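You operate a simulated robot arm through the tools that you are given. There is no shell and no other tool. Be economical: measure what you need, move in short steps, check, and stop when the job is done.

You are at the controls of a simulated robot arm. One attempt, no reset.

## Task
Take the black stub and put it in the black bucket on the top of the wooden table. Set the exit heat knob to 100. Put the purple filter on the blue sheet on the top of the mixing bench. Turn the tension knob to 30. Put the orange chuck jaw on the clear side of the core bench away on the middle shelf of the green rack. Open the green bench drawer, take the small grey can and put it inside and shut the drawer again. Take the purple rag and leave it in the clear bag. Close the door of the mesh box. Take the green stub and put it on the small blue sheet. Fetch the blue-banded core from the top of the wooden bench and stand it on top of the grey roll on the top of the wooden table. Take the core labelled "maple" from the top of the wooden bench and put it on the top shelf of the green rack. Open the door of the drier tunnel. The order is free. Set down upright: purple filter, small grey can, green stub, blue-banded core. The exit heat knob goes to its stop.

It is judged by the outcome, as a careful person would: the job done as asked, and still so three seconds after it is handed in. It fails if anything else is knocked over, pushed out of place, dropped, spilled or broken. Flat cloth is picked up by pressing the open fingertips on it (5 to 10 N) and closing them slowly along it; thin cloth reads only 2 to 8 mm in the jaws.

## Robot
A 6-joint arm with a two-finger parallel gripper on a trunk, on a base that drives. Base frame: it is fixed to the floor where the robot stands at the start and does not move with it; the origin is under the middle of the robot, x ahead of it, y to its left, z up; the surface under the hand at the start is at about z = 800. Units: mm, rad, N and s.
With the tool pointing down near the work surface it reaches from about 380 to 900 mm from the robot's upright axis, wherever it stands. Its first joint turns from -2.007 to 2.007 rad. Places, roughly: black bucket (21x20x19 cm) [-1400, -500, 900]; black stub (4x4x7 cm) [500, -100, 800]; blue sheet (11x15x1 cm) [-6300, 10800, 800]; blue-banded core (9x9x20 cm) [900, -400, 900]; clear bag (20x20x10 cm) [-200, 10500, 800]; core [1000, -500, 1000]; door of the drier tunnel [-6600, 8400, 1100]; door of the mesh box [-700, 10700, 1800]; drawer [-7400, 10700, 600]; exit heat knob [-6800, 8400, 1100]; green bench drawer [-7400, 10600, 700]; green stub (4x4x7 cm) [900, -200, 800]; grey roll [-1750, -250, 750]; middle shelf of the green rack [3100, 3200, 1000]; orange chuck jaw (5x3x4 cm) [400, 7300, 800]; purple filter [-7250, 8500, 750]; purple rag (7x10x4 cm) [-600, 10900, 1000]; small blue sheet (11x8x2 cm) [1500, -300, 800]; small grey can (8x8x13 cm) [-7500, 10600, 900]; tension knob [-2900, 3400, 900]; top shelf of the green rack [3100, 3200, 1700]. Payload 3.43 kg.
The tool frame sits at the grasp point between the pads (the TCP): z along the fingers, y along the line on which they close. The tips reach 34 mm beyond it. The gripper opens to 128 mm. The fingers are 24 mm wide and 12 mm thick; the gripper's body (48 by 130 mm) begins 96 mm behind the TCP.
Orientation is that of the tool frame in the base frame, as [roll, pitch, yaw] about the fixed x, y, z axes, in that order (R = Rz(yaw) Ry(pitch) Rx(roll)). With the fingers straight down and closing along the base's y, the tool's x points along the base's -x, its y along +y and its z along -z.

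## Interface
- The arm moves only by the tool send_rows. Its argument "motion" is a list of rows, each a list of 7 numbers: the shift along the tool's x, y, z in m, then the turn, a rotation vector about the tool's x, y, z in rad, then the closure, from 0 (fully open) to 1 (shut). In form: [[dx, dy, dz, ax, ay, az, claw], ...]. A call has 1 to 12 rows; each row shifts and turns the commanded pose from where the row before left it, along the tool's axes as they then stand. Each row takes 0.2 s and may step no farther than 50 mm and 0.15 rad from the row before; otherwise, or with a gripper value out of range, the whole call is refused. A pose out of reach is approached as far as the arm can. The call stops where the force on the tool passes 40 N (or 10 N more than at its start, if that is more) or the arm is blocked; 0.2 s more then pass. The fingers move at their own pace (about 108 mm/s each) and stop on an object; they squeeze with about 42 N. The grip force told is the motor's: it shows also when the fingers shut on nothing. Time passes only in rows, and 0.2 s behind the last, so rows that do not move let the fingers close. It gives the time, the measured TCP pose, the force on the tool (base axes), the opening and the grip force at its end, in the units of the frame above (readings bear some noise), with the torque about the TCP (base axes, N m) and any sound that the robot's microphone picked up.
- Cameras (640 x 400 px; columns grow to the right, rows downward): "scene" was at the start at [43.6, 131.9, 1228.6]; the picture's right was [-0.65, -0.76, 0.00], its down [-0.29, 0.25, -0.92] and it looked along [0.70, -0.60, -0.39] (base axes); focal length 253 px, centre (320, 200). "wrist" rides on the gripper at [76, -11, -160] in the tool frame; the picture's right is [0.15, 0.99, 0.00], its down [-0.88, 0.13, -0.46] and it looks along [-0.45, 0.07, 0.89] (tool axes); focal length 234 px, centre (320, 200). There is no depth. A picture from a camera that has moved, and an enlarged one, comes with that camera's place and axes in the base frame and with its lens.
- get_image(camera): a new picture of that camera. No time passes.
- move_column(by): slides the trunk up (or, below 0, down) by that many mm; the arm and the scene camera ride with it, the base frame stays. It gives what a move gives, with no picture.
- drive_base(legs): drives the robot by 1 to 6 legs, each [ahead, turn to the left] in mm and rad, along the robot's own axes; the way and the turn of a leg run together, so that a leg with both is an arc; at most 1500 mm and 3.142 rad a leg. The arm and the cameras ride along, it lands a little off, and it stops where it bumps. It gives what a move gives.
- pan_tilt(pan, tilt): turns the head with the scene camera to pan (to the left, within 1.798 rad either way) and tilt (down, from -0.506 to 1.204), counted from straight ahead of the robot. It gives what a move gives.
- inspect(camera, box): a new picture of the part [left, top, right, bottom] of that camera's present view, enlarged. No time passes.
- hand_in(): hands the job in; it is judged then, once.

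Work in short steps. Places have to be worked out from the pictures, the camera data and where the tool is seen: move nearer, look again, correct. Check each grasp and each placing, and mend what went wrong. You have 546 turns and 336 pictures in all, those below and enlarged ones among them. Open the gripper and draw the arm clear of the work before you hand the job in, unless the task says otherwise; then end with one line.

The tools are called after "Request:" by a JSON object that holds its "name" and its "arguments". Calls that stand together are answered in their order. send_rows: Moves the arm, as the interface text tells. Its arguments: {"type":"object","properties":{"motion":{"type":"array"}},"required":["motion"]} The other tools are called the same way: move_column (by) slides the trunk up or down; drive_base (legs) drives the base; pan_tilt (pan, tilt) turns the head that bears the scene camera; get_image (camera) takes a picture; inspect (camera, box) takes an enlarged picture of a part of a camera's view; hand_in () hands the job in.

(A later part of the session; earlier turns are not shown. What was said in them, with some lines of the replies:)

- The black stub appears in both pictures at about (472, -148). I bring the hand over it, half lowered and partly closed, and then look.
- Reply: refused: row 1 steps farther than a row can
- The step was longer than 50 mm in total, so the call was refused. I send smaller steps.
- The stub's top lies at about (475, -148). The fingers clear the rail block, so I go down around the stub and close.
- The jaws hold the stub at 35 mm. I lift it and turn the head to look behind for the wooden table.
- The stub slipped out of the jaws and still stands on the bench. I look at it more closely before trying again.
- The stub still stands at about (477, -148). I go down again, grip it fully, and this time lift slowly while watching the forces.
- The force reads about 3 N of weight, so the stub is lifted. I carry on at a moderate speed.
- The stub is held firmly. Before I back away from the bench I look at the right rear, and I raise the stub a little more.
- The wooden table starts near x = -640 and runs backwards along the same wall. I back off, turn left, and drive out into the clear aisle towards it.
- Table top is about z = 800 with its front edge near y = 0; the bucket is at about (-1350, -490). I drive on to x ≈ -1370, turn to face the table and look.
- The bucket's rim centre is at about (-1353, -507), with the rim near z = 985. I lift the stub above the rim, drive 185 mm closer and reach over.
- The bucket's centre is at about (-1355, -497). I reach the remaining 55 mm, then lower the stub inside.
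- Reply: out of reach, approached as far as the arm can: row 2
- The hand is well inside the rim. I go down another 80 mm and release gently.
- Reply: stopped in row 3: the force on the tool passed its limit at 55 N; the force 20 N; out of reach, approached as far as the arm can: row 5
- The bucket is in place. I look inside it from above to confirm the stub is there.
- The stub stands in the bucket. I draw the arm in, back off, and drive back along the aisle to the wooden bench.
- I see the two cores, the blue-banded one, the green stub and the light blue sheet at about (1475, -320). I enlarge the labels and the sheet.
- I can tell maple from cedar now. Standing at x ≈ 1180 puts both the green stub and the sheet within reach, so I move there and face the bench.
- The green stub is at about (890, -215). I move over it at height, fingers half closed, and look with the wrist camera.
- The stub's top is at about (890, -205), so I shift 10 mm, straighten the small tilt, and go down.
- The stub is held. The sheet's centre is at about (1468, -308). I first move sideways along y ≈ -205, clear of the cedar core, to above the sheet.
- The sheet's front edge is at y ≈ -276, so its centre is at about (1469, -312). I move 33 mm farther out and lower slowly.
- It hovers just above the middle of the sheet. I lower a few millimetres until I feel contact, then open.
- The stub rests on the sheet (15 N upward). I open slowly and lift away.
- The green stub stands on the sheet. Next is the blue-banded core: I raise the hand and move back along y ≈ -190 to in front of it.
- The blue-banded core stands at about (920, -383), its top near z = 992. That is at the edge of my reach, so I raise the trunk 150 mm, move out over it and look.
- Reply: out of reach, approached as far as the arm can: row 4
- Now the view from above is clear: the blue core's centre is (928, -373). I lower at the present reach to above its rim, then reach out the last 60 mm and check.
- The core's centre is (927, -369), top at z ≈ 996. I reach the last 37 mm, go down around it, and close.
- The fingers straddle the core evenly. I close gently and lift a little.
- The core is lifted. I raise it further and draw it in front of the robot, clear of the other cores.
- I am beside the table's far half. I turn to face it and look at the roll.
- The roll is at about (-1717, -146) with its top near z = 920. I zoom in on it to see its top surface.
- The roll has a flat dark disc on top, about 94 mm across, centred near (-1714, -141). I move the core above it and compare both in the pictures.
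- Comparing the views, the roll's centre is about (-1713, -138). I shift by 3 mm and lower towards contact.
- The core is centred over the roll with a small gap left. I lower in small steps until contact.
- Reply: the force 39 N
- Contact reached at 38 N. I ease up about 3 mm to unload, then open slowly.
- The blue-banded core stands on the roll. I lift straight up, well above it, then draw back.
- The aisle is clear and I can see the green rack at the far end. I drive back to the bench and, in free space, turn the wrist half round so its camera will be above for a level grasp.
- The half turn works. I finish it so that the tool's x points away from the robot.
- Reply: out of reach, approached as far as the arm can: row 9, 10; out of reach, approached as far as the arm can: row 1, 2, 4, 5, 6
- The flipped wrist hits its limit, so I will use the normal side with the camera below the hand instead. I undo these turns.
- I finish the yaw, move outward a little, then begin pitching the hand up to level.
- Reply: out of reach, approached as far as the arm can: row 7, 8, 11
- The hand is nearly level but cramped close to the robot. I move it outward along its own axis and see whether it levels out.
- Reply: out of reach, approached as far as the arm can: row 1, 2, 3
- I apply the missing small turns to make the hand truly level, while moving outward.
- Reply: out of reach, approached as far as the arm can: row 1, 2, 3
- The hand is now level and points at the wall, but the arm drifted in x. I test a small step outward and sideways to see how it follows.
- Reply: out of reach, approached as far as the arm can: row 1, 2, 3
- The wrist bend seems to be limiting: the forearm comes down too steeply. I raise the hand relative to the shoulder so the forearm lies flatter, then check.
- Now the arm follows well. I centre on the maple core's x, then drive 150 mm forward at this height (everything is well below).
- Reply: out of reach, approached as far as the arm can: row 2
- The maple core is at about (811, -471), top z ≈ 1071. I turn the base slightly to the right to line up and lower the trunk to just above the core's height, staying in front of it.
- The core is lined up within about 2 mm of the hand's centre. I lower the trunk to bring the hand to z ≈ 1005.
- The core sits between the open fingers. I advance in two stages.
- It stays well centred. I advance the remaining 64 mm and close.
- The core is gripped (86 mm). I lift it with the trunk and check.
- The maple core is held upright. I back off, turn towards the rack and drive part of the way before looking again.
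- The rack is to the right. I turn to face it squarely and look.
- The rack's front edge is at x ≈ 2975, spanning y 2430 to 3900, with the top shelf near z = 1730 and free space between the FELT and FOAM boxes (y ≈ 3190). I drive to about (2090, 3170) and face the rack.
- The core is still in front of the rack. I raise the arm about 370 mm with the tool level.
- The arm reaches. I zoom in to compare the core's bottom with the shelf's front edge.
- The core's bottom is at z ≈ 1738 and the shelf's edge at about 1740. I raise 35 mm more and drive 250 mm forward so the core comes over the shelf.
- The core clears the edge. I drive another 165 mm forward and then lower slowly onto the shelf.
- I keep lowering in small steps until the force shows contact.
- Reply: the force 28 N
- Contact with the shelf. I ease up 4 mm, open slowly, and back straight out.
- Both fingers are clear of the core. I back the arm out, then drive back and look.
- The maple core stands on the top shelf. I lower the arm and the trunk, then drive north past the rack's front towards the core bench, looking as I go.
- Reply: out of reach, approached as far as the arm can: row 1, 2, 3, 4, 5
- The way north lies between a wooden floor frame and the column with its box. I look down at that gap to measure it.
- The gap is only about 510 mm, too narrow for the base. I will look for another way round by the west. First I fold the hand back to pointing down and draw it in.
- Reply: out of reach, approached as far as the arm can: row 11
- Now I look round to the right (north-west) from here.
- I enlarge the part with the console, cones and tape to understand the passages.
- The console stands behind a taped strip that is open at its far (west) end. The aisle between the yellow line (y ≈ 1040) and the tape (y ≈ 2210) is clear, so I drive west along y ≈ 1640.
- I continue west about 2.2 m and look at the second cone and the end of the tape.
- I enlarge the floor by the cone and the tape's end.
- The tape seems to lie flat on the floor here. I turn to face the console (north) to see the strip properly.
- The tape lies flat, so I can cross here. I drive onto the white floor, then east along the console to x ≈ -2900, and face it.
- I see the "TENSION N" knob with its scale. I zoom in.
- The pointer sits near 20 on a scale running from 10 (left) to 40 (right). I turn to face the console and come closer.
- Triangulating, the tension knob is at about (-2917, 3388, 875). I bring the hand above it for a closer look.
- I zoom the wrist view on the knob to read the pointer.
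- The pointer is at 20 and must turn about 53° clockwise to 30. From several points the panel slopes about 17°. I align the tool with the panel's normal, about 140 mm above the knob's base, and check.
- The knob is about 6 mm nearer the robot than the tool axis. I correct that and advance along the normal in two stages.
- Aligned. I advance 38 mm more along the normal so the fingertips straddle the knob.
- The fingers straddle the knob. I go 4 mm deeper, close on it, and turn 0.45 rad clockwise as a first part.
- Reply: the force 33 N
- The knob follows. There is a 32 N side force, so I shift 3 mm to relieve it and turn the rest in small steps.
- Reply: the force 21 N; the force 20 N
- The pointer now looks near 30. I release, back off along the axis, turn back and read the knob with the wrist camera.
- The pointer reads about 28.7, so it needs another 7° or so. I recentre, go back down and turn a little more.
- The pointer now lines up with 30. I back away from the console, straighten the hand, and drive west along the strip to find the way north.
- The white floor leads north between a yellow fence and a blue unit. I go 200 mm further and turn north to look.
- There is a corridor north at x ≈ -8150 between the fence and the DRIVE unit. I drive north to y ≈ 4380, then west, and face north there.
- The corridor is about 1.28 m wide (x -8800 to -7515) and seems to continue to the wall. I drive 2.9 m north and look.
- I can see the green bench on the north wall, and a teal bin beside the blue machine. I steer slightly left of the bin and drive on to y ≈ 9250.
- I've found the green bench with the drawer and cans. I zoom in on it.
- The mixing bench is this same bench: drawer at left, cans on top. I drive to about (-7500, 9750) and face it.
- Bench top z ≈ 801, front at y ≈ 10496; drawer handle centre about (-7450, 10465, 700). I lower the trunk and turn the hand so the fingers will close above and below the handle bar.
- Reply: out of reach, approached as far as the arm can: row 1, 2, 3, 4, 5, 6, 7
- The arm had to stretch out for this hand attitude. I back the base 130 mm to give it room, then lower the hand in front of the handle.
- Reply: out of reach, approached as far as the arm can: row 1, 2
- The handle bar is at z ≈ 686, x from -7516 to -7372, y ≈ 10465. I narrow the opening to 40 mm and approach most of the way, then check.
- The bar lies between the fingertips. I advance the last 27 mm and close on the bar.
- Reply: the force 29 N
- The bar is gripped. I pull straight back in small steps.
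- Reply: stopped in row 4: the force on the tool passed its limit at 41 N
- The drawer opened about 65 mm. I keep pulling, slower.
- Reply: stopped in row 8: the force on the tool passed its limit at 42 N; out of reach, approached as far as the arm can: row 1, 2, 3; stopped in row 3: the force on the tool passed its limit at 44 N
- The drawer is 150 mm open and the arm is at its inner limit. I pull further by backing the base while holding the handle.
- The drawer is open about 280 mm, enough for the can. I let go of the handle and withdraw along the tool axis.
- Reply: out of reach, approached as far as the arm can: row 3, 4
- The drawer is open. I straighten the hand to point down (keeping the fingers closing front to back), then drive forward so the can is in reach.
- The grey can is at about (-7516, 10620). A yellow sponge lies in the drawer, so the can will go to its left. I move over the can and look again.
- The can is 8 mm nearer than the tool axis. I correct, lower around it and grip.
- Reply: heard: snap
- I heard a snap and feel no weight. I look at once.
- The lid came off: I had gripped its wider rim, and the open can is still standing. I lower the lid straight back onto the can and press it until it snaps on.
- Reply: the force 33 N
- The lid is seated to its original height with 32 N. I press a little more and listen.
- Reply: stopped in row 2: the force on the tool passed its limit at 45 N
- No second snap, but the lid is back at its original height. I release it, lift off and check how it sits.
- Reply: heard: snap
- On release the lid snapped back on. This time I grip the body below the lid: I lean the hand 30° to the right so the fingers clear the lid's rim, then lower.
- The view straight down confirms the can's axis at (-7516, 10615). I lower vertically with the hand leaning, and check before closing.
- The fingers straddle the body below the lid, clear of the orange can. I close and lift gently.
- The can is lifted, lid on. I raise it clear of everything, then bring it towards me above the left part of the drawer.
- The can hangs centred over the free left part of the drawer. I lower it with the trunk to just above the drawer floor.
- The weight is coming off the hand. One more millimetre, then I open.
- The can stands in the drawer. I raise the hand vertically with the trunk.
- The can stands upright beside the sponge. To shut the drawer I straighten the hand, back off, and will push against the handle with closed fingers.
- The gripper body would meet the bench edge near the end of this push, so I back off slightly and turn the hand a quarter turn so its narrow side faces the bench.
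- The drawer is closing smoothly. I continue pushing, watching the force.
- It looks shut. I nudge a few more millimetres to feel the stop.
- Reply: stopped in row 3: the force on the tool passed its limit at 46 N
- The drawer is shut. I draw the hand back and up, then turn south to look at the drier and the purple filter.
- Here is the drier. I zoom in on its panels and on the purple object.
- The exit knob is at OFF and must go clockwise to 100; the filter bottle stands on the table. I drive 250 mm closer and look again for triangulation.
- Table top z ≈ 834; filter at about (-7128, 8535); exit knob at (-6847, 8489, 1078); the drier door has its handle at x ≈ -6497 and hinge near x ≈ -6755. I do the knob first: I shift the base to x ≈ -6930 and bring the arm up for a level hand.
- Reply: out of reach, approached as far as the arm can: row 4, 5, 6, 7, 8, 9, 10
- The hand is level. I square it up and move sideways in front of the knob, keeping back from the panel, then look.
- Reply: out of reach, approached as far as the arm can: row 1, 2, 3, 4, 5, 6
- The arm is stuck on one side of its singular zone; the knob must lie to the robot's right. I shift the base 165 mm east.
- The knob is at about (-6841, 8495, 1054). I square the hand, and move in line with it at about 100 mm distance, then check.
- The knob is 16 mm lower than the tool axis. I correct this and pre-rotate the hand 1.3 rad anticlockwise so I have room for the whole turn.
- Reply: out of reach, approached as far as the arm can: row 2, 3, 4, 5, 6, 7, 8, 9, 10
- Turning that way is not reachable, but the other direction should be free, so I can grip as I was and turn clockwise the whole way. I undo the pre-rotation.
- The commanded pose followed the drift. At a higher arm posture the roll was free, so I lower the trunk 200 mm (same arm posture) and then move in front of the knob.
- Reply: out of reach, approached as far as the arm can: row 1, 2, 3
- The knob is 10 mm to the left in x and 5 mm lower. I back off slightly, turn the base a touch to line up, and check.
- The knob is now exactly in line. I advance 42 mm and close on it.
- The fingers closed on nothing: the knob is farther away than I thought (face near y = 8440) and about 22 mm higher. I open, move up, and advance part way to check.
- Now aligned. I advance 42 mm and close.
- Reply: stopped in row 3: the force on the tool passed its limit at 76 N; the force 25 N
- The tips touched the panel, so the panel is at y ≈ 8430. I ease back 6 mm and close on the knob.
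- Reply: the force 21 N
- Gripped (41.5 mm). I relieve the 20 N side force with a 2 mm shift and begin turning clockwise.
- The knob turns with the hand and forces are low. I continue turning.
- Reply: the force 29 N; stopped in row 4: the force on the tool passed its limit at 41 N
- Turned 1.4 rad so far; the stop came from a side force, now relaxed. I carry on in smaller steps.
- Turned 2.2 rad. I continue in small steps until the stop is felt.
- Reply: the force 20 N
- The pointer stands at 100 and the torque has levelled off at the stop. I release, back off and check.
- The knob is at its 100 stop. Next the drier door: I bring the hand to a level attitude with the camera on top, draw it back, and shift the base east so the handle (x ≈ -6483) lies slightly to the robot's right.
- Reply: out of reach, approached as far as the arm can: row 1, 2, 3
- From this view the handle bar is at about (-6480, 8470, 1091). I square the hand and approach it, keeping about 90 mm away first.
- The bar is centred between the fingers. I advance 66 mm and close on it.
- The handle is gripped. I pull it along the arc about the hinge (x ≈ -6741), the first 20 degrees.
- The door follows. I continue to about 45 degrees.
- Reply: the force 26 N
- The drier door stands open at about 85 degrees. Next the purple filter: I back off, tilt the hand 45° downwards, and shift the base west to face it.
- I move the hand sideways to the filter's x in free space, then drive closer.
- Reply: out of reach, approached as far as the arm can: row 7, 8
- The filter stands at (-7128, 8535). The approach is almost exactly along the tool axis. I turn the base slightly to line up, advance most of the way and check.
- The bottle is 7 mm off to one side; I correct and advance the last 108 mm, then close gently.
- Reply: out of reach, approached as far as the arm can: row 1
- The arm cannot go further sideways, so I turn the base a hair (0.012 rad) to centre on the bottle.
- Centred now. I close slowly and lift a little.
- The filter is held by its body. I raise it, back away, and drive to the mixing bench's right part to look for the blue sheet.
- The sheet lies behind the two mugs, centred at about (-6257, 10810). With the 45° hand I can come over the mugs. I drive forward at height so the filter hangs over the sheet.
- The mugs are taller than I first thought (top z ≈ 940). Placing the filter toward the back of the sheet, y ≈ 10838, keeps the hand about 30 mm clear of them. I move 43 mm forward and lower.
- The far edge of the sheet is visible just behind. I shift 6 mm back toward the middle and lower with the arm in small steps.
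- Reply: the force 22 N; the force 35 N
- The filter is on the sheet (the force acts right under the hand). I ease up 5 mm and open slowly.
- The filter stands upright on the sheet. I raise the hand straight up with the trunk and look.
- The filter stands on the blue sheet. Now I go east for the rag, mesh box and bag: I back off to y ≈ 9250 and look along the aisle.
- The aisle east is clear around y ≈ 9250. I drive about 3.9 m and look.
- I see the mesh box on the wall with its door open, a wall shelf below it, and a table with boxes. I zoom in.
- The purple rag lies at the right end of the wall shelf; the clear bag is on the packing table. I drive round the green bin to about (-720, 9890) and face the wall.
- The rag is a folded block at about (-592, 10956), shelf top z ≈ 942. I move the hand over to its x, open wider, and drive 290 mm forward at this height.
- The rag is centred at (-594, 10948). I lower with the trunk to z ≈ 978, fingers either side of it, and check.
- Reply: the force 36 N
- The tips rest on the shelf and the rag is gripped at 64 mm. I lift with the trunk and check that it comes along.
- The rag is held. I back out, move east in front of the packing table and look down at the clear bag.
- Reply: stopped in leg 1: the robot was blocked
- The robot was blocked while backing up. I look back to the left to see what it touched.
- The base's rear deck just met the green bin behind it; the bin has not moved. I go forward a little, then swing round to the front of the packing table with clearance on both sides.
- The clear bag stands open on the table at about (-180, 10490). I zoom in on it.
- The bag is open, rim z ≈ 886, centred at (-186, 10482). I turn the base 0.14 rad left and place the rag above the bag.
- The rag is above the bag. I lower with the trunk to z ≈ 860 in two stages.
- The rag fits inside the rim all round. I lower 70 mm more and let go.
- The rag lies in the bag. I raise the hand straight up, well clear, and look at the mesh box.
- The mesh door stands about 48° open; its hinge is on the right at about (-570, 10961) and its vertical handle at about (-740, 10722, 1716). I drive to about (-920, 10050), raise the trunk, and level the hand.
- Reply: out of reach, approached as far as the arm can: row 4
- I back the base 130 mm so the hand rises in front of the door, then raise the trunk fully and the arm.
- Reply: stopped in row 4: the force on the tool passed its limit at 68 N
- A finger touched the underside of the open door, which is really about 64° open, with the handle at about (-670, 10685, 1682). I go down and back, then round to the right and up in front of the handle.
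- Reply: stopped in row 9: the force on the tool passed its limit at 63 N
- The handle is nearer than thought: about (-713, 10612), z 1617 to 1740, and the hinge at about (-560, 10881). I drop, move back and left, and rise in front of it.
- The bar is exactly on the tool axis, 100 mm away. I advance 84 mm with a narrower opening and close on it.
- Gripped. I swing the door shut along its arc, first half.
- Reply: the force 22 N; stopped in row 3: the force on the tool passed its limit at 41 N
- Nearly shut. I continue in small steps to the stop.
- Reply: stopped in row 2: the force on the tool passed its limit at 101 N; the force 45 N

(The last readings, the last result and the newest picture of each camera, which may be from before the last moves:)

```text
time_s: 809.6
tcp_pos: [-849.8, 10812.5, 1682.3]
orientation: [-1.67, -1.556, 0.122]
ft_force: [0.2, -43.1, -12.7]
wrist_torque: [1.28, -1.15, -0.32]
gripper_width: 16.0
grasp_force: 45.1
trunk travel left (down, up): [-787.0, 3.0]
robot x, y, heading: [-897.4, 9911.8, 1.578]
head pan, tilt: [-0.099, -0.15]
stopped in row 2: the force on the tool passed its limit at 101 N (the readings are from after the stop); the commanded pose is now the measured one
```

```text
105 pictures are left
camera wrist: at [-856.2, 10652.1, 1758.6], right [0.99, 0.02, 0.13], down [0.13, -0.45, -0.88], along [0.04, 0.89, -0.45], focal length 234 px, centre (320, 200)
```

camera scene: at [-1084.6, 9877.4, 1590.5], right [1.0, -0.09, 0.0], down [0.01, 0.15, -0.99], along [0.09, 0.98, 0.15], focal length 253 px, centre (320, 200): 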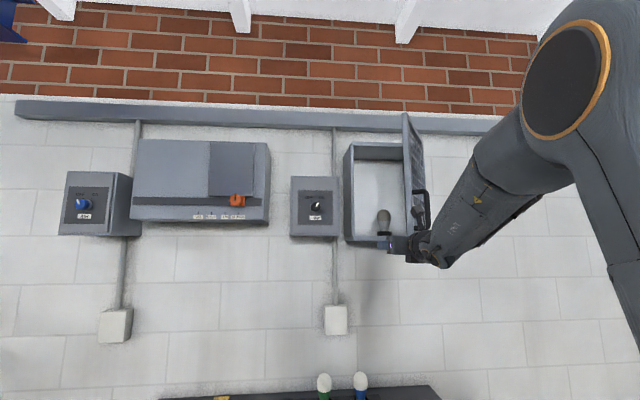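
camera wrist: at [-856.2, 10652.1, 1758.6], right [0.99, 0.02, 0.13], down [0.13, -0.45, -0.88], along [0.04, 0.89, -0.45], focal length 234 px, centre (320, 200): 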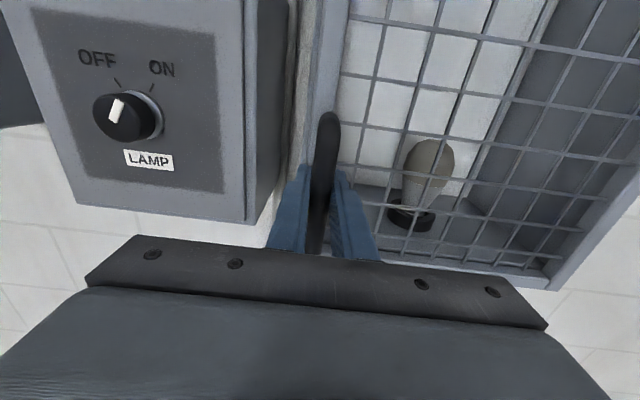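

It met the stop. I let go, back away and check with the scene camera.

Request:
{"name": "send_rows", "arguments": {"motion": [[0, 0, -0.003, 0, 0, 0, 0.9], [0, 0, 0, 0, 0, 0, 0.75], [0, 0, 0, 0, 0, 0, 0.65], [0, 0, -0.03, 0, 0, 0, 0.65], [0, 0, -0.04, 0, 0, 0, 0.65], [0, 0, -0.04, 0, 0, 0, 0.65], [0, 0, -0.04, 0, 0, 0, 0.65]]}}

Request:
{"name": "inspect", "arguments": {"camera": "scene", "box": [280, 80, 480, 260]}}

```text
time_s: 811.2
tcp_pos: [-844.5, 10661.6, 1680.9]
orientation: [-1.814, -1.554, 0.267]
ft_force: [-0.8, 0.0, -0.4]
wrist_torque: [0.05, -0.03, -0.03]
gripper_width: 44.9
grasp_force: 0.0
trunk travel left (down, up): [-787.0, 3.0]
robot x, y, heading: [-900.6, 9908.7, 1.581]
head pan, tilt: [-0.099, -0.15]
```

```text
2.22 times, centred on (380, 170) of scene
camera zoom: at [-1084.4, 9877.8, 1590.6], right [1.0, -0.09, 0.0], down [0.01, 0.15, -0.99], along [0.09, 0.98, 0.15], focal length 562 px, centre (187, 267)
```

zoom: 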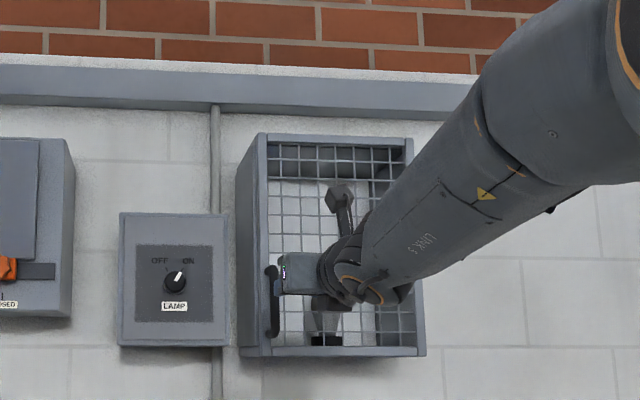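

The mesh door is closed. Next the orange chuck jaw on the core bench's north side. I lower the trunk, tilt the hand to 45°, and drive round to the bench.

Request:
{"name": "move_column", "arguments": {"by": -315}}

Request:
{"name": "send_rows", "arguments": {"motion": [[-0.03, 0, 0, 0, -0.131, 0, 0.5], [-0.03, 0, 0, 0, -0.131, 0, 0.5], [-0.03, 0, 0, 0, -0.131, 0, 0.5], [0, 0, 0, 0, -0.131, 0, 0.5], [0, 0, 0, 0, -0.131, 0, 0.5], [0, 0, 0, 0, -0.131, 0, 0.5], [0, 0, 0, 0, 0, 0, 0.5]]}}

Request:
{"name": "drive_base", "arguments": {"legs": [[0, -2.33], [720, 0], [0, -0.82], [1340, 0]]}}

Request:
{"name": "pan_tilt", "arguments": {"pan": 0.5, "tilt": 0.3}}

Request:
{"name": "get_image", "arguments": {"camera": "scene"}}

```text
time_s: 814.4
tcp_pos: [-848.2, 10663.8, 1366.4]
orientation: [-1.764, -1.553, 0.218]
ft_force: [0.3, 0.5, 0.1]
wrist_torque: [-0.02, 0.01, -0.01]
gripper_width: 45.3
grasp_force: 0.1
trunk travel left (down, up): [-472.0, 318.0]
robot x, y, heading: [-898.1, 9907.4, 1.58]
head pan, tilt: [-0.099, -0.15]
```

```text
time_s: 816.0
tcp_pos: [-848.4, 10652.3, 1276.0]
orientation: [-3.117, -0.78, 1.574]
ft_force: [0.0, 0.1, -0.6]
wrist_torque: [-0.02, 0.0, -0.01]
gripper_width: 64.1
grasp_force: 0.1
trunk travel left (down, up): [-472.0, 318.0]
robot x, y, heading: [-896.9, 9910.5, 1.575]
head pan, tilt: [-0.099, -0.15]
```

```text
time_s: 833.9
tcp_pos: [-432.2, 7336.7, 1277.1]
orientation: [-3.119, -0.781, -1.578]
ft_force: [-0.3, 0.3, -0.8]
wrist_torque: [0.02, 0.01, -0.02]
gripper_width: 64.3
grasp_force: 0.0
trunk travel left (down, up): [-472.0, 318.0]
robot x, y, heading: [-374.4, 8076.1, -1.579]
head pan, tilt: [-0.099, -0.15]
```

```text
time_s: 834.9
tcp_pos: [-432.5, 7335.6, 1276.1]
orientation: [-3.117, -0.779, -1.579]
ft_force: [-1.3, -0.3, 0.5]
wrist_torque: [0.01, 0.01, 0.01]
gripper_width: 64.2
grasp_force: 0.1
trunk travel left (down, up): [-472.0, 318.0]
robot x, y, heading: [-373.7, 8077.9, -1.578]
head pan, tilt: [0.499, 0.3]
```

```text
103 pictures are left
camera scene: at [-134.9, 8017.2, 1234.7], right [-0.88, -0.47, 0.0], down [-0.14, 0.26, -0.96], along [0.45, -0.84, -0.3], focal length 253 px, centre (320, 200)
```

scene: 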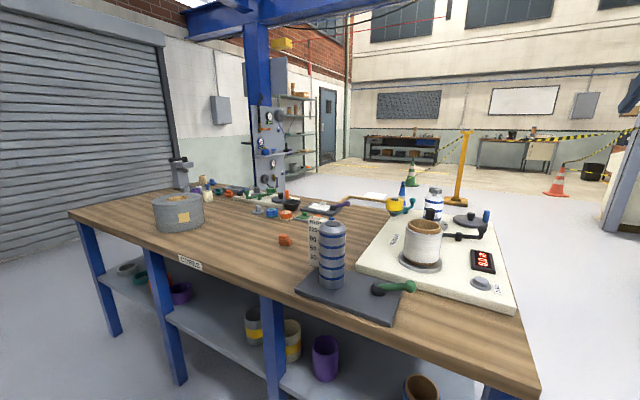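

The isolated orange jaw is at about (370, 7344). I zoom in on it.

Request:
{"name": "inspect", "arguments": {"camera": "scene", "box": [220, 180, 360, 280]}}

```text
4.00 times, centred on (290, 230) of scene
camera zoom: at [-134.9, 8017.2, 1234.7], right [-0.88, -0.47, 0.0], down [-0.14, 0.26, -0.96], along [0.45, -0.84, -0.3], focal length 1011 px, centre (440, 80)
```

zoom: 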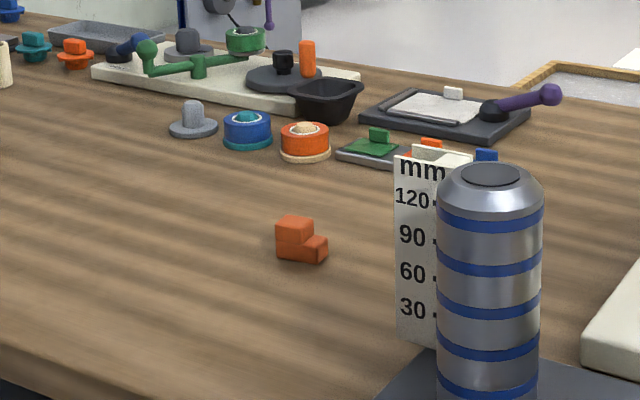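

The jaw is a small stepped block. I shift the base east to x ≈ 440 and face the bench.

Request:
{"name": "drive_base", "arguments": {"legs": [[0, 1.578], [815, 0], [0, -1.571]]}}

Request:
{"name": "get_image", "arguments": {"camera": "wrist"}}

```text
time_s: 847.0
tcp_pos: [398.0, 7347.9, 1276.1]
orientation: [-3.117, -0.781, -1.557]
ft_force: [0.6, 0.7, 0.0]
wrist_torque: [0.02, -0.01, -0.01]
gripper_width: 64.1
grasp_force: 0.1
trunk travel left (down, up): [-472.0, 318.0]
robot x, y, heading: [438.9, 8094.7, -1.554]
head pan, tilt: [0.499, 0.3]
```

```text
101 pictures are left
camera wrist: at [404.2, 7406.2, 1443.6], right [-0.99, -0.13, 0.09], down [-0.15, 0.94, -0.3], along [-0.04, -0.31, -0.95], focal length 234 px, centre (320, 200)
```

wrist: 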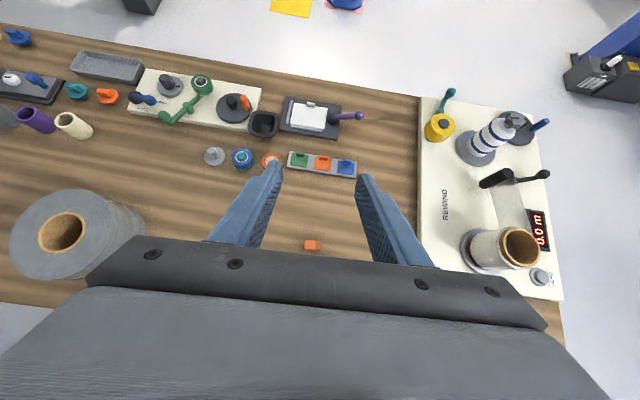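

The jaw is seen at about (378, 7333). I line up and lower in stages, looking again half way.

Request:
{"name": "send_rows", "arguments": {"motion": [[-0.028, 0.007, 0.028, 0, 0, 0, 0.35], [-0.028, 0.007, 0.028, 0, 0, 0, 0.35], [-0.028, 0.006, 0.028, 0, 0, 0, 0.35], [0.009, 0, 0.009, 0, 0, 0, 0.35]]}}

Request:
{"name": "move_column", "arguments": {"by": -200}}

Request:
{"name": "get_image", "arguments": {"camera": "wrist"}}

```text
time_s: 848.0
tcp_pos: [380.7, 7336.1, 1158.8]
orientation: [-3.117, -0.782, -1.557]
ft_force: [-0.1, -0.2, -0.4]
wrist_torque: [-0.02, 0.0, -0.03]
gripper_width: 83.2
grasp_force: 0.0
trunk travel left (down, up): [-472.0, 318.0]
robot x, y, heading: [445.1, 8089.1, -1.556]
head pan, tilt: [0.499, 0.3]
```

```text
time_s: 850.1
tcp_pos: [378.9, 7336.0, 959.3]
orientation: [-3.116, -0.78, -1.558]
ft_force: [-0.2, -0.2, -0.2]
wrist_torque: [0.01, -0.02, -0.01]
gripper_width: 83.1
grasp_force: 0.0
trunk travel left (down, up): [-272.0, 518.0]
robot x, y, heading: [440.4, 8088.9, -1.558]
head pan, tilt: [0.499, 0.3]
```

```text
100 pictures are left
camera wrist: at [386.7, 7393.6, 1124.6], right [-0.99, -0.13, 0.09], down [-0.15, 0.94, -0.3], along [-0.04, -0.31, -0.95], focal length 234 px, centre (320, 200)
```

wrist: 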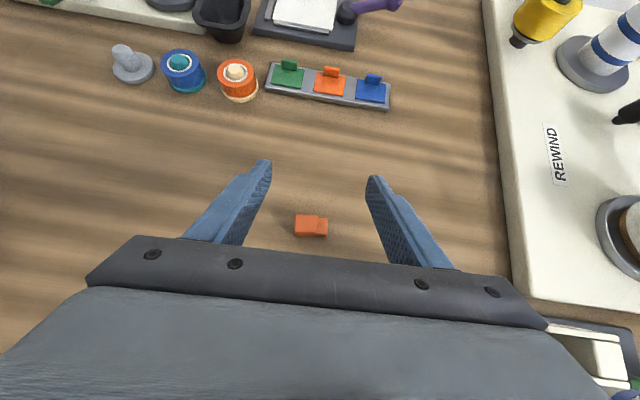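

The jaw lies with its 50 mm length between the fingers. I lower to just above the bench, shifting 10 mm back so the tips hold it low.

Request:
{"name": "move_column", "arguments": {"by": -95}}

Request:
{"name": "send_rows", "arguments": {"motion": [[-0.0075, 0, -0.0075, 0, 0, 0, 0.35], [-0.014, 0, 0.014, 0, 0, 0, 0.35], [-0.005, 0, 0.005, 0, 0, 0, 0.35], [0, 0, 0, 0, 0, 0, 0.35]]}}

Request:
{"name": "get_image", "arguments": {"camera": "wrist"}}

```text
time_s: 851.4
tcp_pos: [379.9, 7335.8, 863.1]
orientation: [-3.117, -0.78, -1.556]
ft_force: [0.0, 0.2, 0.0]
wrist_torque: [0.0, 0.04, 0.01]
gripper_width: 83.2
grasp_force: 0.1
trunk travel left (down, up): [-177.0, 613.0]
robot x, y, heading: [439.6, 8091.2, -1.557]
head pan, tilt: [0.499, 0.3]
```

```text
time_s: 852.4
tcp_pos: [380.6, 7347.0, 836.9]
orientation: [-3.117, -0.781, -1.559]
ft_force: [-0.4, 0.6, -0.1]
wrist_torque: [-0.03, -0.03, 0.0]
gripper_width: 83.3
grasp_force: 0.1
trunk travel left (down, up): [-177.0, 613.0]
robot x, y, heading: [441.6, 8091.8, -1.551]
head pan, tilt: [0.499, 0.3]
```

```text
99 pictures are left
camera wrist: at [386.2, 7405.6, 1002.8], right [-0.99, -0.13, 0.09], down [-0.15, 0.94, -0.3], along [-0.04, -0.31, -0.95], focal length 234 px, centre (320, 200)
```

wrist: 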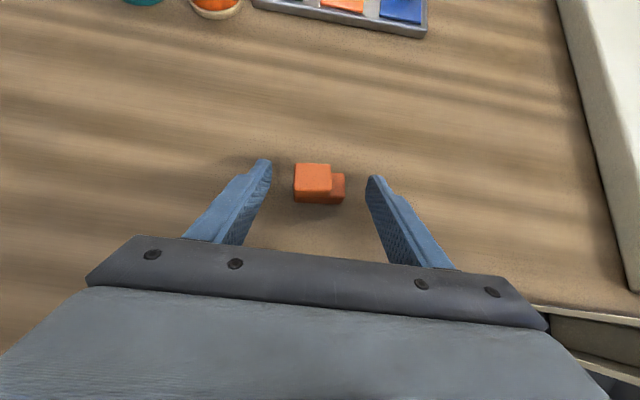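

The jaw sits between the fingertips. I go 5 mm lower and close.

Request:
{"name": "send_rows", "arguments": {"motion": [[-0.0035, 0, 0.0035, 0, 0, 0, 0.35], [0, 0, 0, 0, 0, 0, 0.5], [0, 0, 0, 0, 0, 0, 0.6], [0, 0, 0, 0, 0, 0, 0.8], [0, 0, 0, 0, 0, 0, 0.8]]}}

Request:
{"name": "move_column", "arguments": {"by": 60}}

Request:
{"name": "get_image", "arguments": {"camera": "wrist"}}

```text
time_s: 853.6
tcp_pos: [379.6, 7346.4, 833.6]
orientation: [-3.118, -0.782, -1.557]
ft_force: [-0.6, -0.7, 12.7]
wrist_torque: [-0.24, 0.36, 0.01]
gripper_width: 43.6
grasp_force: 41.8
trunk travel left (down, up): [-177.0, 613.0]
robot x, y, heading: [444.8, 8088.4, -1.553]
head pan, tilt: [0.499, 0.3]
```

```text
time_s: 854.6
tcp_pos: [382.1, 7346.3, 889.2]
orientation: [-3.117, -0.78, -1.557]
ft_force: [-0.3, -0.7, -1.7]
wrist_torque: [0.03, 0.01, 0.01]
gripper_width: 43.8
grasp_force: 41.9
trunk travel left (down, up): [-237.0, 553.0]
robot x, y, heading: [440.4, 8090.6, -1.558]
head pan, tilt: [0.499, 0.3]
```

```text
98 pictures are left
camera wrist: at [387.0, 7404.1, 1057.4], right [-0.99, -0.13, 0.09], down [-0.15, 0.94, -0.3], along [-0.04, -0.31, -0.95], focal length 234 px, centre (320, 200)
```

wrist: 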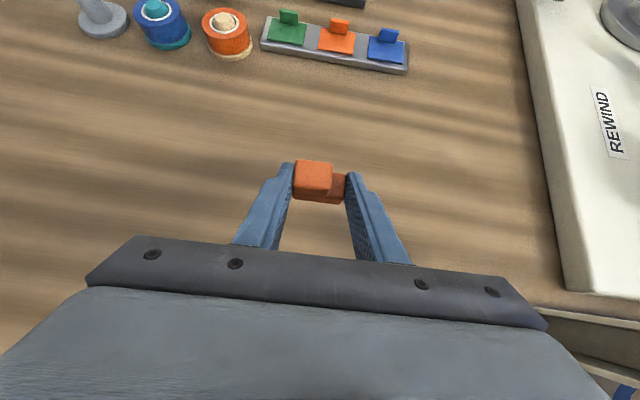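

The jaw is held in the fingertips. I raise it and start the long way back to the rack: west of the bench, south of the bin, then along the north aisle.

Request:
{"name": "move_column", "arguments": {"by": 260}}

Request:
{"name": "drive_base", "arguments": {"legs": [[0, -1.585], [830, 0], [0, -1.571], [740, 0], [0, 1.571]]}}

```text
time_s: 857.3
tcp_pos: [380.7, 7344.5, 1151.4]
orientation: [-3.119, -0.78, -1.559]
ft_force: [0.1, 0.1, -1.2]
wrist_torque: [0.05, 0.01, 0.01]
gripper_width: 43.2
grasp_force: 41.8
trunk travel left (down, up): [-497.0, 293.0]
robot x, y, heading: [442.8, 8092.4, -1.553]
head pan, tilt: [0.499, 0.3]
```

```text
time_s: 877.0
tcp_pos: [-1119.3, 8940.3, 1150.7]
orientation: [-3.115, -0.781, 3.1]
ft_force: [-0.6, -0.6, -2.0]
wrist_torque: [0.01, -0.06, -0.01]
gripper_width: 43.5
grasp_force: 41.5
trunk travel left (down, up): [-497.0, 293.0]
robot x, y, heading: [-380.9, 8834.0, 3.108]
head pan, tilt: [0.499, 0.3]
```

Request:
{"name": "drive_base", "arguments": {"legs": [[0, 0.04], [1170, 0], [0, -0.34], [1100, 0], [0, 0.33]]}}

Request:
{"name": "pan_tilt", "arguments": {"pan": 0.0, "tilt": 0.3}}

Request:
{"name": "get_image", "arguments": {"camera": "scene"}}

```text
time_s: 890.9
tcp_pos: [-3383.7, 9238.4, 1150.7]
orientation: [-3.118, -0.781, -3.128]
ft_force: [0.4, -0.1, -1.9]
wrist_torque: [0.04, -0.03, 0.0]
gripper_width: 43.6
grasp_force: 42.6
trunk travel left (down, up): [-497.0, 293.0]
robot x, y, heading: [-2644.2, 9176.0, -3.125]
head pan, tilt: [0.499, 0.3]
```

```text
time_s: 891.8
tcp_pos: [-3383.5, 9237.7, 1150.2]
orientation: [-3.118, -0.781, -3.129]
ft_force: [0.1, 0.3, -1.4]
wrist_torque: [0.04, -0.04, 0.01]
gripper_width: 43.7
grasp_force: 42.4
trunk travel left (down, up): [-497.0, 293.0]
robot x, y, heading: [-2643.1, 9173.8, -3.125]
head pan, tilt: [0.0, 0.3]
```

```text
97 pictures are left
camera scene: at [-2698.6, 8977.7, 1259.6], right [-0.01, 1.0, 0.0], down [0.3, 0.0, -0.96], along [-0.96, -0.01, -0.3], focal length 253 px, centre (320, 200)
```

scene: 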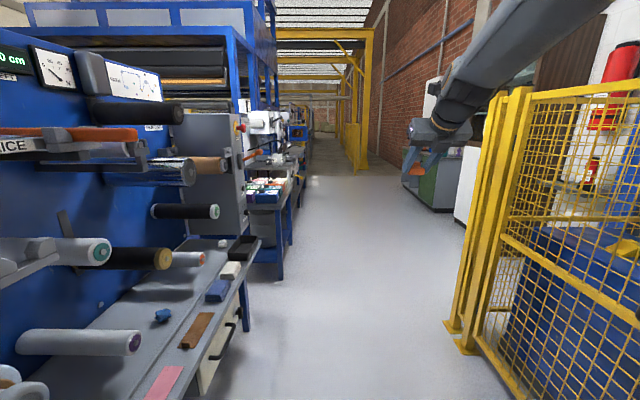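

The aisle is clear. I continue west to the far corridor.

Request:
{"name": "drive_base", "arguments": {"legs": [[0, -0.027], [1500, 0], [1500, 0], [1300, 0]]}}

```text
time_s: 912.7
tcp_pos: [-7676.7, 9236.4, 1152.4]
orientation: [-3.118, -0.78, -3.141]
ft_force: [0.5, -0.1, -1.9]
wrist_torque: [0.04, -0.03, -0.03]
gripper_width: 43.4
grasp_force: 42.1
trunk travel left (down, up): [-497.0, 293.0]
robot x, y, heading: [-6935.3, 9163.3, -3.144]
head pan, tilt: [0.0, 0.3]
```

Request:
{"name": "drive_base", "arguments": {"legs": [[950, 0], [0, 0.944], [450, 0], [0, 0.63]]}}

Request:
{"name": "get_image", "arguments": {"camera": "scene"}}

```text
time_s: 924.1
tcp_pos: [-8176.6, 8037.8, 1150.2]
orientation: [-3.116, -0.78, -1.538]
ft_force: [-0.6, 0.4, -2.3]
wrist_torque: [0.03, 0.02, 0.0]
gripper_width: 43.4
grasp_force: 41.8
trunk travel left (down, up): [-497.0, 293.0]
robot x, y, heading: [-8130.0, 8782.3, -1.543]
head pan, tilt: [0.0, 0.3]
```

```text
96 pictures are left
camera scene: at [-7932.9, 8726.1, 1259.6], right [-1.0, -0.03, 0.0], down [-0.01, 0.3, -0.96], along [0.03, -0.95, -0.3], focal length 253 px, centre (320, 200)
```

scene: 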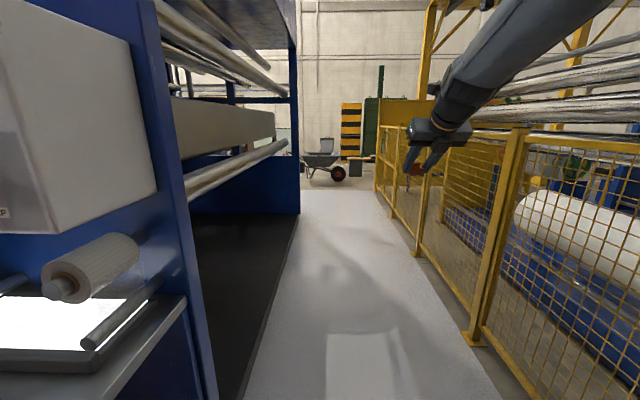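

Request:
{"name": "drive_base", "arguments": {"legs": [[0, -0.05], [1500, 0], [0, 0.03], [1500, 0], [1330, 0], [0, 1.571]]}}

Request:
{"name": "get_image", "arguments": {"camera": "scene"}}

```text
time_s: 949.4
tcp_pos: [-7288.2, 4404.1, 1150.3]
orientation: [-3.117, -0.779, 0.016]
ft_force: [-0.4, -0.8, -1.8]
wrist_torque: [0.0, 0.04, -0.01]
gripper_width: 43.7
grasp_force: 41.9
trunk travel left (down, up): [-497.0, 293.0]
robot x, y, heading: [-8032.8, 4463.1, 0.014]
head pan, tilt: [0.0, 0.3]
```

```text
95 pictures are left
camera scene: at [-7975.3, 4658.7, 1259.6], right [0.02, -1.0, 0.0], down [-0.3, 0.0, -0.96], along [0.96, 0.01, -0.3], focal length 253 px, centre (320, 200)
```

scene: 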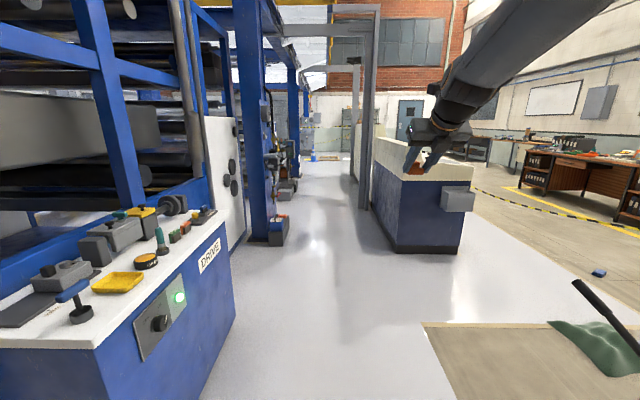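

Same way back as I came: east to x ≈ -6150, south to the strip, east along it, then across the flat tape into the aisle.

Request:
{"name": "drive_base", "arguments": {"legs": [[1500, 0], [390, 0], [0, -1.585], [1500, 0], [230, 0], [0, 1.571]]}}

```text
time_s: 974.9
tcp_pos: [-5459.5, 2681.3, 1151.6]
orientation: [-3.116, -0.781, -0.027]
ft_force: [1.0, 0.0, -2.9]
wrist_torque: [0.0, 0.05, -0.01]
gripper_width: 43.5
grasp_force: 42.1
trunk travel left (down, up): [-497.0, 293.0]
robot x, y, heading: [-6204.1, 2771.1, -0.023]
head pan, tilt: [0.0, 0.3]
```

Request:
{"name": "drive_base", "arguments": {"legs": [[1500, 0], [150, 0], [0, -1.55], [1220, 0], [0, 1.571]]}}

Request:
{"name": "get_image", "arguments": {"camera": "scene"}}

```text
time_s: 996.7
tcp_pos: [-3750.3, 1423.7, 1149.8]
orientation: [-3.117, -0.78, 0.009]
ft_force: [0.4, -1.2, -2.7]
wrist_torque: [-0.02, 0.06, 0.04]
gripper_width: 43.6
grasp_force: 41.3
trunk travel left (down, up): [-497.0, 293.0]
robot x, y, heading: [-4492.9, 1490.6, 0.012]
head pan, tilt: [0.0, 0.3]
```

```text
94 pictures are left
camera scene: at [-4434.5, 1682.0, 1259.6], right [0.01, -1.0, 0.0], down [-0.3, 0.0, -0.96], along [0.96, 0.01, -0.3], focal length 253 px, centre (320, 200)
```

scene: 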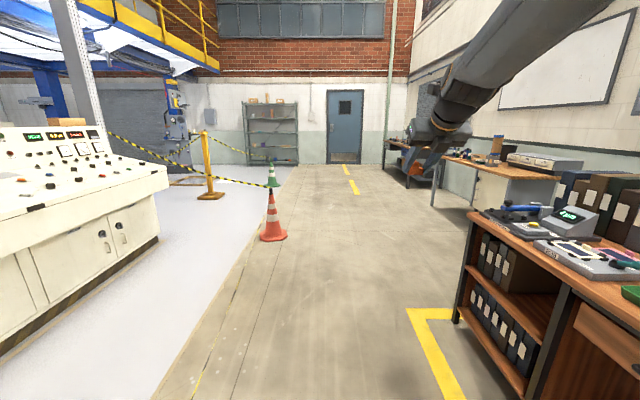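

The rack is straight ahead at the far end. I drive east along the aisle.

Request:
{"name": "drive_base", "arguments": {"legs": [[1500, 0], [1500, 0], [1500, 0], [1100, 0], [0, 1.0], [1500, 0]]}}

Request:
{"name": "drive_base", "arguments": {"legs": [[0, -1.02]]}}

Request:
{"name": "pan_tilt", "arguments": {"pan": 0.15, "tilt": 0.2}}

Request:
{"name": "get_image", "arguments": {"camera": "scene"}}

```text
time_s: 1033.1
tcp_pos: [2297.1, 3676.4, 1150.9]
orientation: [-3.117, -0.779, 1.036]
ft_force: [0.0, -0.2, -2.5]
wrist_torque: [-0.05, 0.01, 0.0]
gripper_width: 43.5
grasp_force: 41.9
trunk travel left (down, up): [-497.0, 293.0]
robot x, y, heading: [1857.7, 3075.8, 1.039]
head pan, tilt: [0.0, 0.3]
```

```text
time_s: 1036.2
tcp_pos: [2599.7, 3003.7, 1150.3]
orientation: [-3.117, -0.781, -0.001]
ft_force: [-1.1, -0.5, -2.0]
wrist_torque: [0.0, 0.05, 0.02]
gripper_width: 43.3
grasp_force: 42.4
trunk travel left (down, up): [-497.0, 293.0]
robot x, y, heading: [1857.4, 3073.3, 0.003]
head pan, tilt: [0.0, 0.3]
```

```text
time_s: 1036.9
tcp_pos: [2597.9, 3003.0, 1150.4]
orientation: [-3.117, -0.78, 0.0]
ft_force: [0.2, -0.2, -2.4]
wrist_torque: [-0.01, 0.04, 0.01]
gripper_width: 43.6
grasp_force: 42.1
trunk travel left (down, up): [-497.0, 293.0]
robot x, y, heading: [1855.7, 3075.1, 0.004]
head pan, tilt: [0.15, 0.201]
```

```text
93 pictures are left
camera scene: at [1914.5, 3280.8, 1268.9], right [0.15, -0.99, 0.0], down [-0.2, -0.03, -0.98], along [0.97, 0.15, -0.2], focal length 253 px, centre (320, 200)
```

scene: 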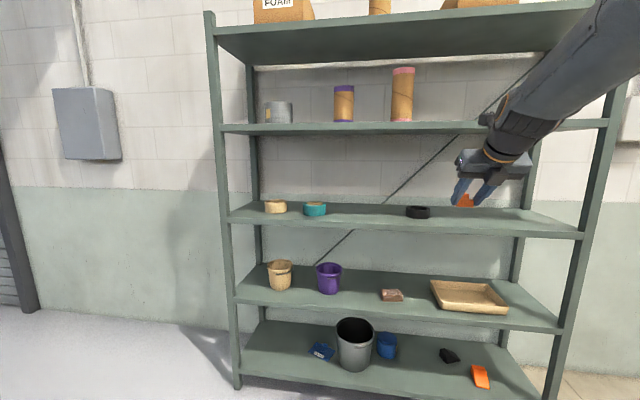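

The middle shelf is at z ≈ 952, with free space around y ≈ 3100 near the front. I lower 100 mm, and drive in so the jaw comes about 100 mm behind the shelf's edge.

Request:
{"name": "move_column", "arguments": {"by": -100}}

Request:
{"name": "drive_base", "arguments": {"legs": [[0, 0.25], [330, 0], [0, -0.25]]}}

Request:
{"name": "get_image", "arguments": {"camera": "wrist"}}

Request:
{"name": "get_image", "arguments": {"camera": "scene"}}

```text
time_s: 1038.2
tcp_pos: [2597.9, 3005.0, 1051.1]
orientation: [-3.117, -0.78, 0.003]
ft_force: [-0.2, -0.5, -2.4]
wrist_torque: [0.01, 0.04, 0.0]
gripper_width: 43.7
grasp_force: 42.0
trunk travel left (down, up): [-397.0, 393.0]
robot x, y, heading: [1854.4, 3078.3, 0.006]
head pan, tilt: [0.15, 0.201]
```

```text
time_s: 1042.0
tcp_pos: [2913.2, 3088.5, 1050.8]
orientation: [-3.118, -0.782, 0.007]
ft_force: [0.2, 0.0, -2.1]
wrist_torque: [0.0, 0.05, 0.0]
gripper_width: 43.3
grasp_force: 41.8
trunk travel left (down, up): [-397.0, 393.0]
robot x, y, heading: [2169.9, 3154.7, 0.009]
head pan, tilt: [0.15, 0.201]
```

```text
92 pictures are left
camera wrist: at [2855.1, 3095.3, 1217.2], right [0.13, -0.99, 0.09], down [-0.94, -0.15, -0.3], along [0.31, -0.04, -0.95], focal length 234 px, centre (320, 200)
```

wrist: 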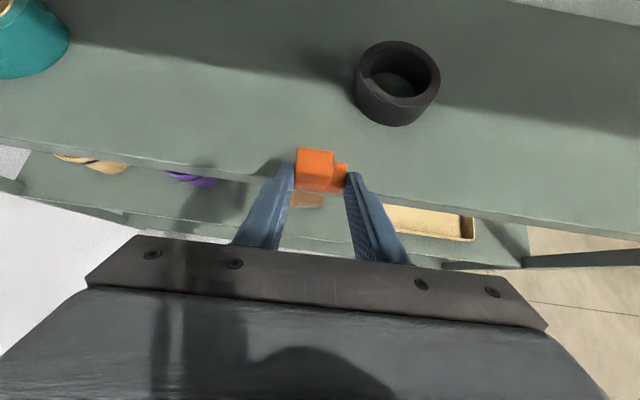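

```text
91 pictures are left
camera scene: at [2255.2, 3361.6, 1168.9], right [0.16, -0.99, 0.0], down [-0.2, -0.03, -0.98], along [0.97, 0.15, -0.2], focal length 253 px, centre (320, 200)
```

scene: 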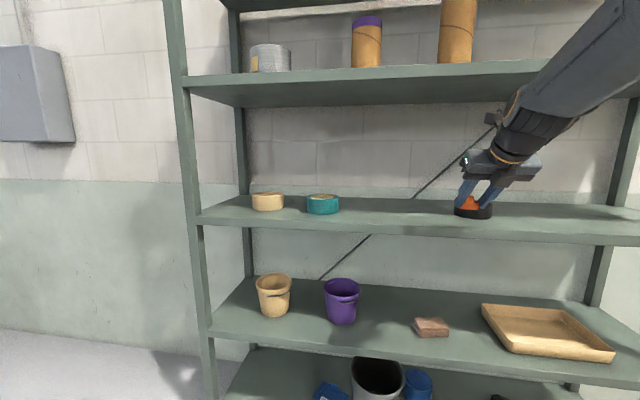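

The shelf's front edge is at x ≈ 2948; the black ring is at (3130, 2999). I turn slightly away from the ring and drive 122 mm further in, then lower.

Request:
{"name": "drive_base", "arguments": {"legs": [[0, 0.03], [122, 0]]}}

Request:
{"name": "move_column", "arguments": {"by": -50}}

Request:
{"name": "get_image", "arguments": {"camera": "wrist"}}

Request:
{"name": "get_image", "arguments": {"camera": "scene"}}

```text
time_s: 1043.7
tcp_pos: [3037.8, 3116.0, 1049.5]
orientation: [-3.12, -0.78, 0.039]
ft_force: [0.8, 0.4, -3.6]
wrist_torque: [0.01, 0.08, 0.03]
gripper_width: 43.3
grasp_force: 42.4
trunk travel left (down, up): [-397.0, 393.0]
robot x, y, heading: [2289.1, 3158.4, 0.043]
head pan, tilt: [0.15, 0.201]
```

```text
time_s: 1044.6
tcp_pos: [3037.3, 3116.2, 1000.5]
orientation: [-3.118, -0.779, 0.037]
ft_force: [0.6, -0.6, -3.6]
wrist_torque: [-0.04, 0.06, 0.0]
gripper_width: 43.5
grasp_force: 41.9
trunk travel left (down, up): [-347.0, 443.0]
robot x, y, heading: [2290.6, 3155.8, 0.041]
head pan, tilt: [0.15, 0.201]
```

```text
90 pictures are left
camera wrist: at [2978.3, 3121.4, 1167.4], right [0.16, -0.98, 0.09], down [-0.94, -0.18, -0.3], along [0.31, -0.03, -0.95], focal length 234 px, centre (320, 200)
```

wrist: 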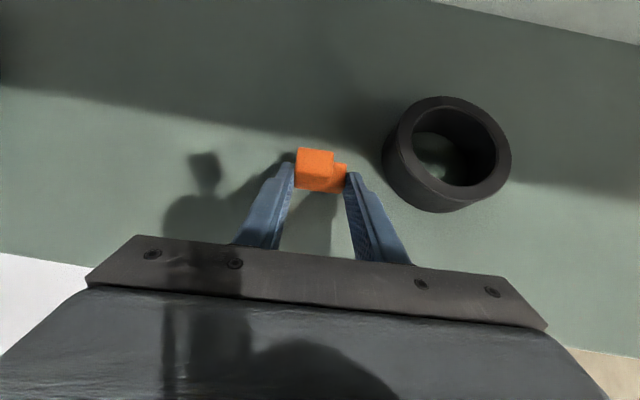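

```text
89 pictures are left
camera scene: at [2384.3, 3369.5, 1118.9], right [0.19, -0.98, 0.0], down [-0.2, -0.04, -0.98], along [0.96, 0.18, -0.2], focal length 253 px, centre (320, 200)
```

scene: 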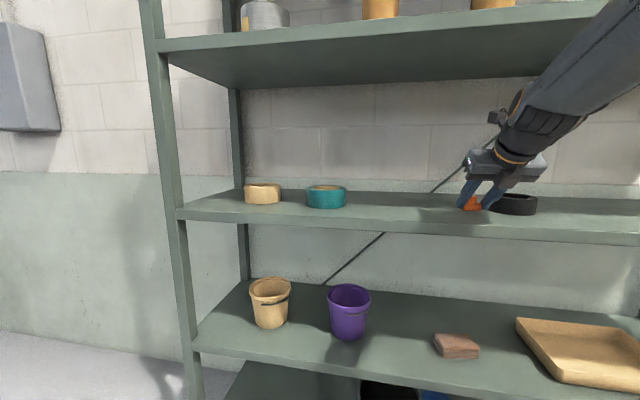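

The jaw has clear space around it. I lower in small steps until contact.

Request:
{"name": "send_rows", "arguments": {"motion": [[-0.0042, 0, 0.0042, 0, 0, 0, 0.8], [-0.0035, 0, 0.0035, 0, 0, 0, 0.8], [-0.0014, 0, 0.0014, 0, 0, 0, 0.8], [-0.0014, 0, 0.0014, 0, 0, 0, 0.8], [0, 0, 0, 0, 0, 0, 0.8]]}}

Request:
{"name": "send_rows", "arguments": {"motion": [[-0.0014, 0, 0.0014, 0, 0, 0, 0.8], [-0.0014, 0, 0.0014, 0, 0, 0, 0.8], [-0.0014, 0, 0.0014, 0, 0, 0, 0.8], [0, 0, 0, 0, 0, 0, 0.8]]}}

```text
time_s: 1045.7
tcp_pos: [3039.0, 3117.0, 993.6]
orientation: [-3.12, -0.794, 0.043]
ft_force: [2.1, -0.1, 6.7]
wrist_torque: [-0.2, -0.12, 0.04]
gripper_width: 43.5
grasp_force: 42.3
trunk travel left (down, up): [-347.0, 443.0]
robot x, y, heading: [2291.7, 3159.8, 0.036]
head pan, tilt: [0.15, 0.201]
stopped in row 5: the force on the tool passed its limit at 41 N (the readings are from after the stop); the commanded pose is now the measured one
```

```text
time_s: 1046.5
tcp_pos: [3038.7, 3116.6, 991.4]
orientation: [-3.123, -0.808, 0.041]
ft_force: [3.3, 0.1, 6.1]
wrist_torque: [-0.21, -0.14, 0.07]
gripper_width: 43.4
grasp_force: 42.0
trunk travel left (down, up): [-347.0, 443.0]
robot x, y, heading: [2291.0, 3159.9, 0.043]
head pan, tilt: [0.15, 0.201]
stopped in row 4: the force on the tool passed its limit at 42 N (the readings are from after the stop); the commanded pose is now the measured one
```

The jaw is on the shelf. I ease up slightly, open, and withdraw along the tool axis.

Request:
{"name": "send_rows", "arguments": {"motion": [[0.0014, 0, -0.0014, 0, 0, 0, 0.8], [0, 0, 0, 0, 0, 0, 0.7], [0, 0, 0, 0, 0, 0, 0.6], [0, 0, 0, 0, 0, 0, 0.55], [0, 0, 0, 0, 0, 0, 0.55]]}}

Request:
{"name": "get_image", "arguments": {"camera": "wrist"}}

```text
time_s: 1047.8
tcp_pos: [3039.6, 3116.7, 992.9]
orientation: [-3.123, -0.801, 0.042]
ft_force: [0.0, -0.5, -1.2]
wrist_torque: [0.0, 0.02, 0.0]
gripper_width: 57.3
grasp_force: 0.0
trunk travel left (down, up): [-347.0, 443.0]
robot x, y, heading: [2294.4, 3156.9, 0.04]
head pan, tilt: [0.15, 0.201]
```

```text
88 pictures are left
camera wrist: at [2977.4, 3121.5, 1158.1], right [0.16, -0.98, 0.09], down [-0.93, -0.18, -0.32], along [0.33, -0.04, -0.94], focal length 234 px, centre (320, 200)
```

wrist: 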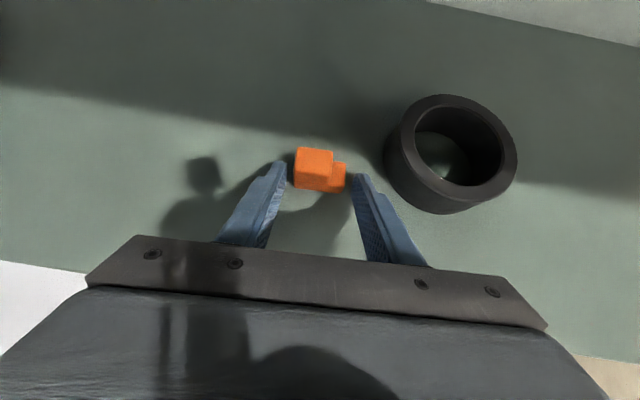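

Request:
{"name": "send_rows", "arguments": {"motion": [[0, 0, -0.02, 0, 0, 0, 0.5], [0, 0, -0.03, 0, 0, 0, 0.5], [0, 0, -0.03, 0, 0, 0, 0.5]]}}

Request:
{"name": "drive_base", "arguments": {"legs": [[-450, 0]]}}

Request:
{"name": "get_image", "arguments": {"camera": "scene"}}

```text
time_s: 1048.5
tcp_pos: [2982.7, 3113.6, 1047.9]
orientation: [-3.125, -0.8, 0.043]
ft_force: [0.9, 0.5, 0.7]
wrist_torque: [0.01, 0.0, -0.03]
gripper_width: 64.1
grasp_force: 0.0
trunk travel left (down, up): [-347.0, 443.0]
robot x, y, heading: [2290.5, 3160.3, 0.043]
head pan, tilt: [0.15, 0.201]
```

```text
time_s: 1051.3
tcp_pos: [2524.4, 3085.1, 1048.4]
orientation: [-3.124, -0.804, 0.02]
ft_force: [-0.5, 0.4, -0.3]
wrist_torque: [0.02, 0.0, 0.01]
gripper_width: 64.1
grasp_force: 0.2
trunk travel left (down, up): [-347.0, 443.0]
robot x, y, heading: [1833.0, 3144.9, 0.016]
head pan, tilt: [0.15, 0.201]
```

```text
87 pictures are left
camera scene: at [1932.3, 3354.5, 1118.9], right [0.17, -0.99, 0.0], down [-0.2, -0.03, -0.98], along [0.97, 0.16, -0.2], focal length 253 px, centre (320, 200)
```

scene: 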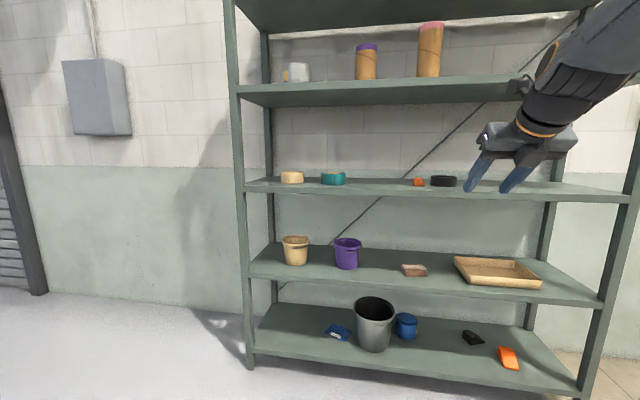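

The jaw sits on the middle shelf, and all other items are done and checked. I open the gripper fully, clear of everything, and hand in.

Request:
{"name": "send_rows", "arguments": {"motion": [[0, 0, -0.02, 0, 0, 0, 0], [0, 0, 0, 0, 0, 0, 0]]}}

Request:
{"name": "hand_in", "arguments": {}}

```text
time_s: 1051.9
tcp_pos: [2508.7, 3084.4, 1062.5]
orientation: [-3.125, -0.802, 0.02]
ft_force: [0.6, -0.3, 0.4]
wrist_torque: [0.0, 0.0, -0.03]
gripper_width: 127.8
grasp_force: 0.2
trunk travel left (down, up): [-347.0, 443.0]
robot x, y, heading: [1830.2, 3145.0, 0.019]
head pan, tilt: [0.15, 0.201]
```

```text
The job is handed in.
```

I did all twelve parts of the job and handed it in; the verdict isn't known to me. On the way, the grey can's lid came off and was pressed back on, and the base touched a green bin, which stayed where it was.
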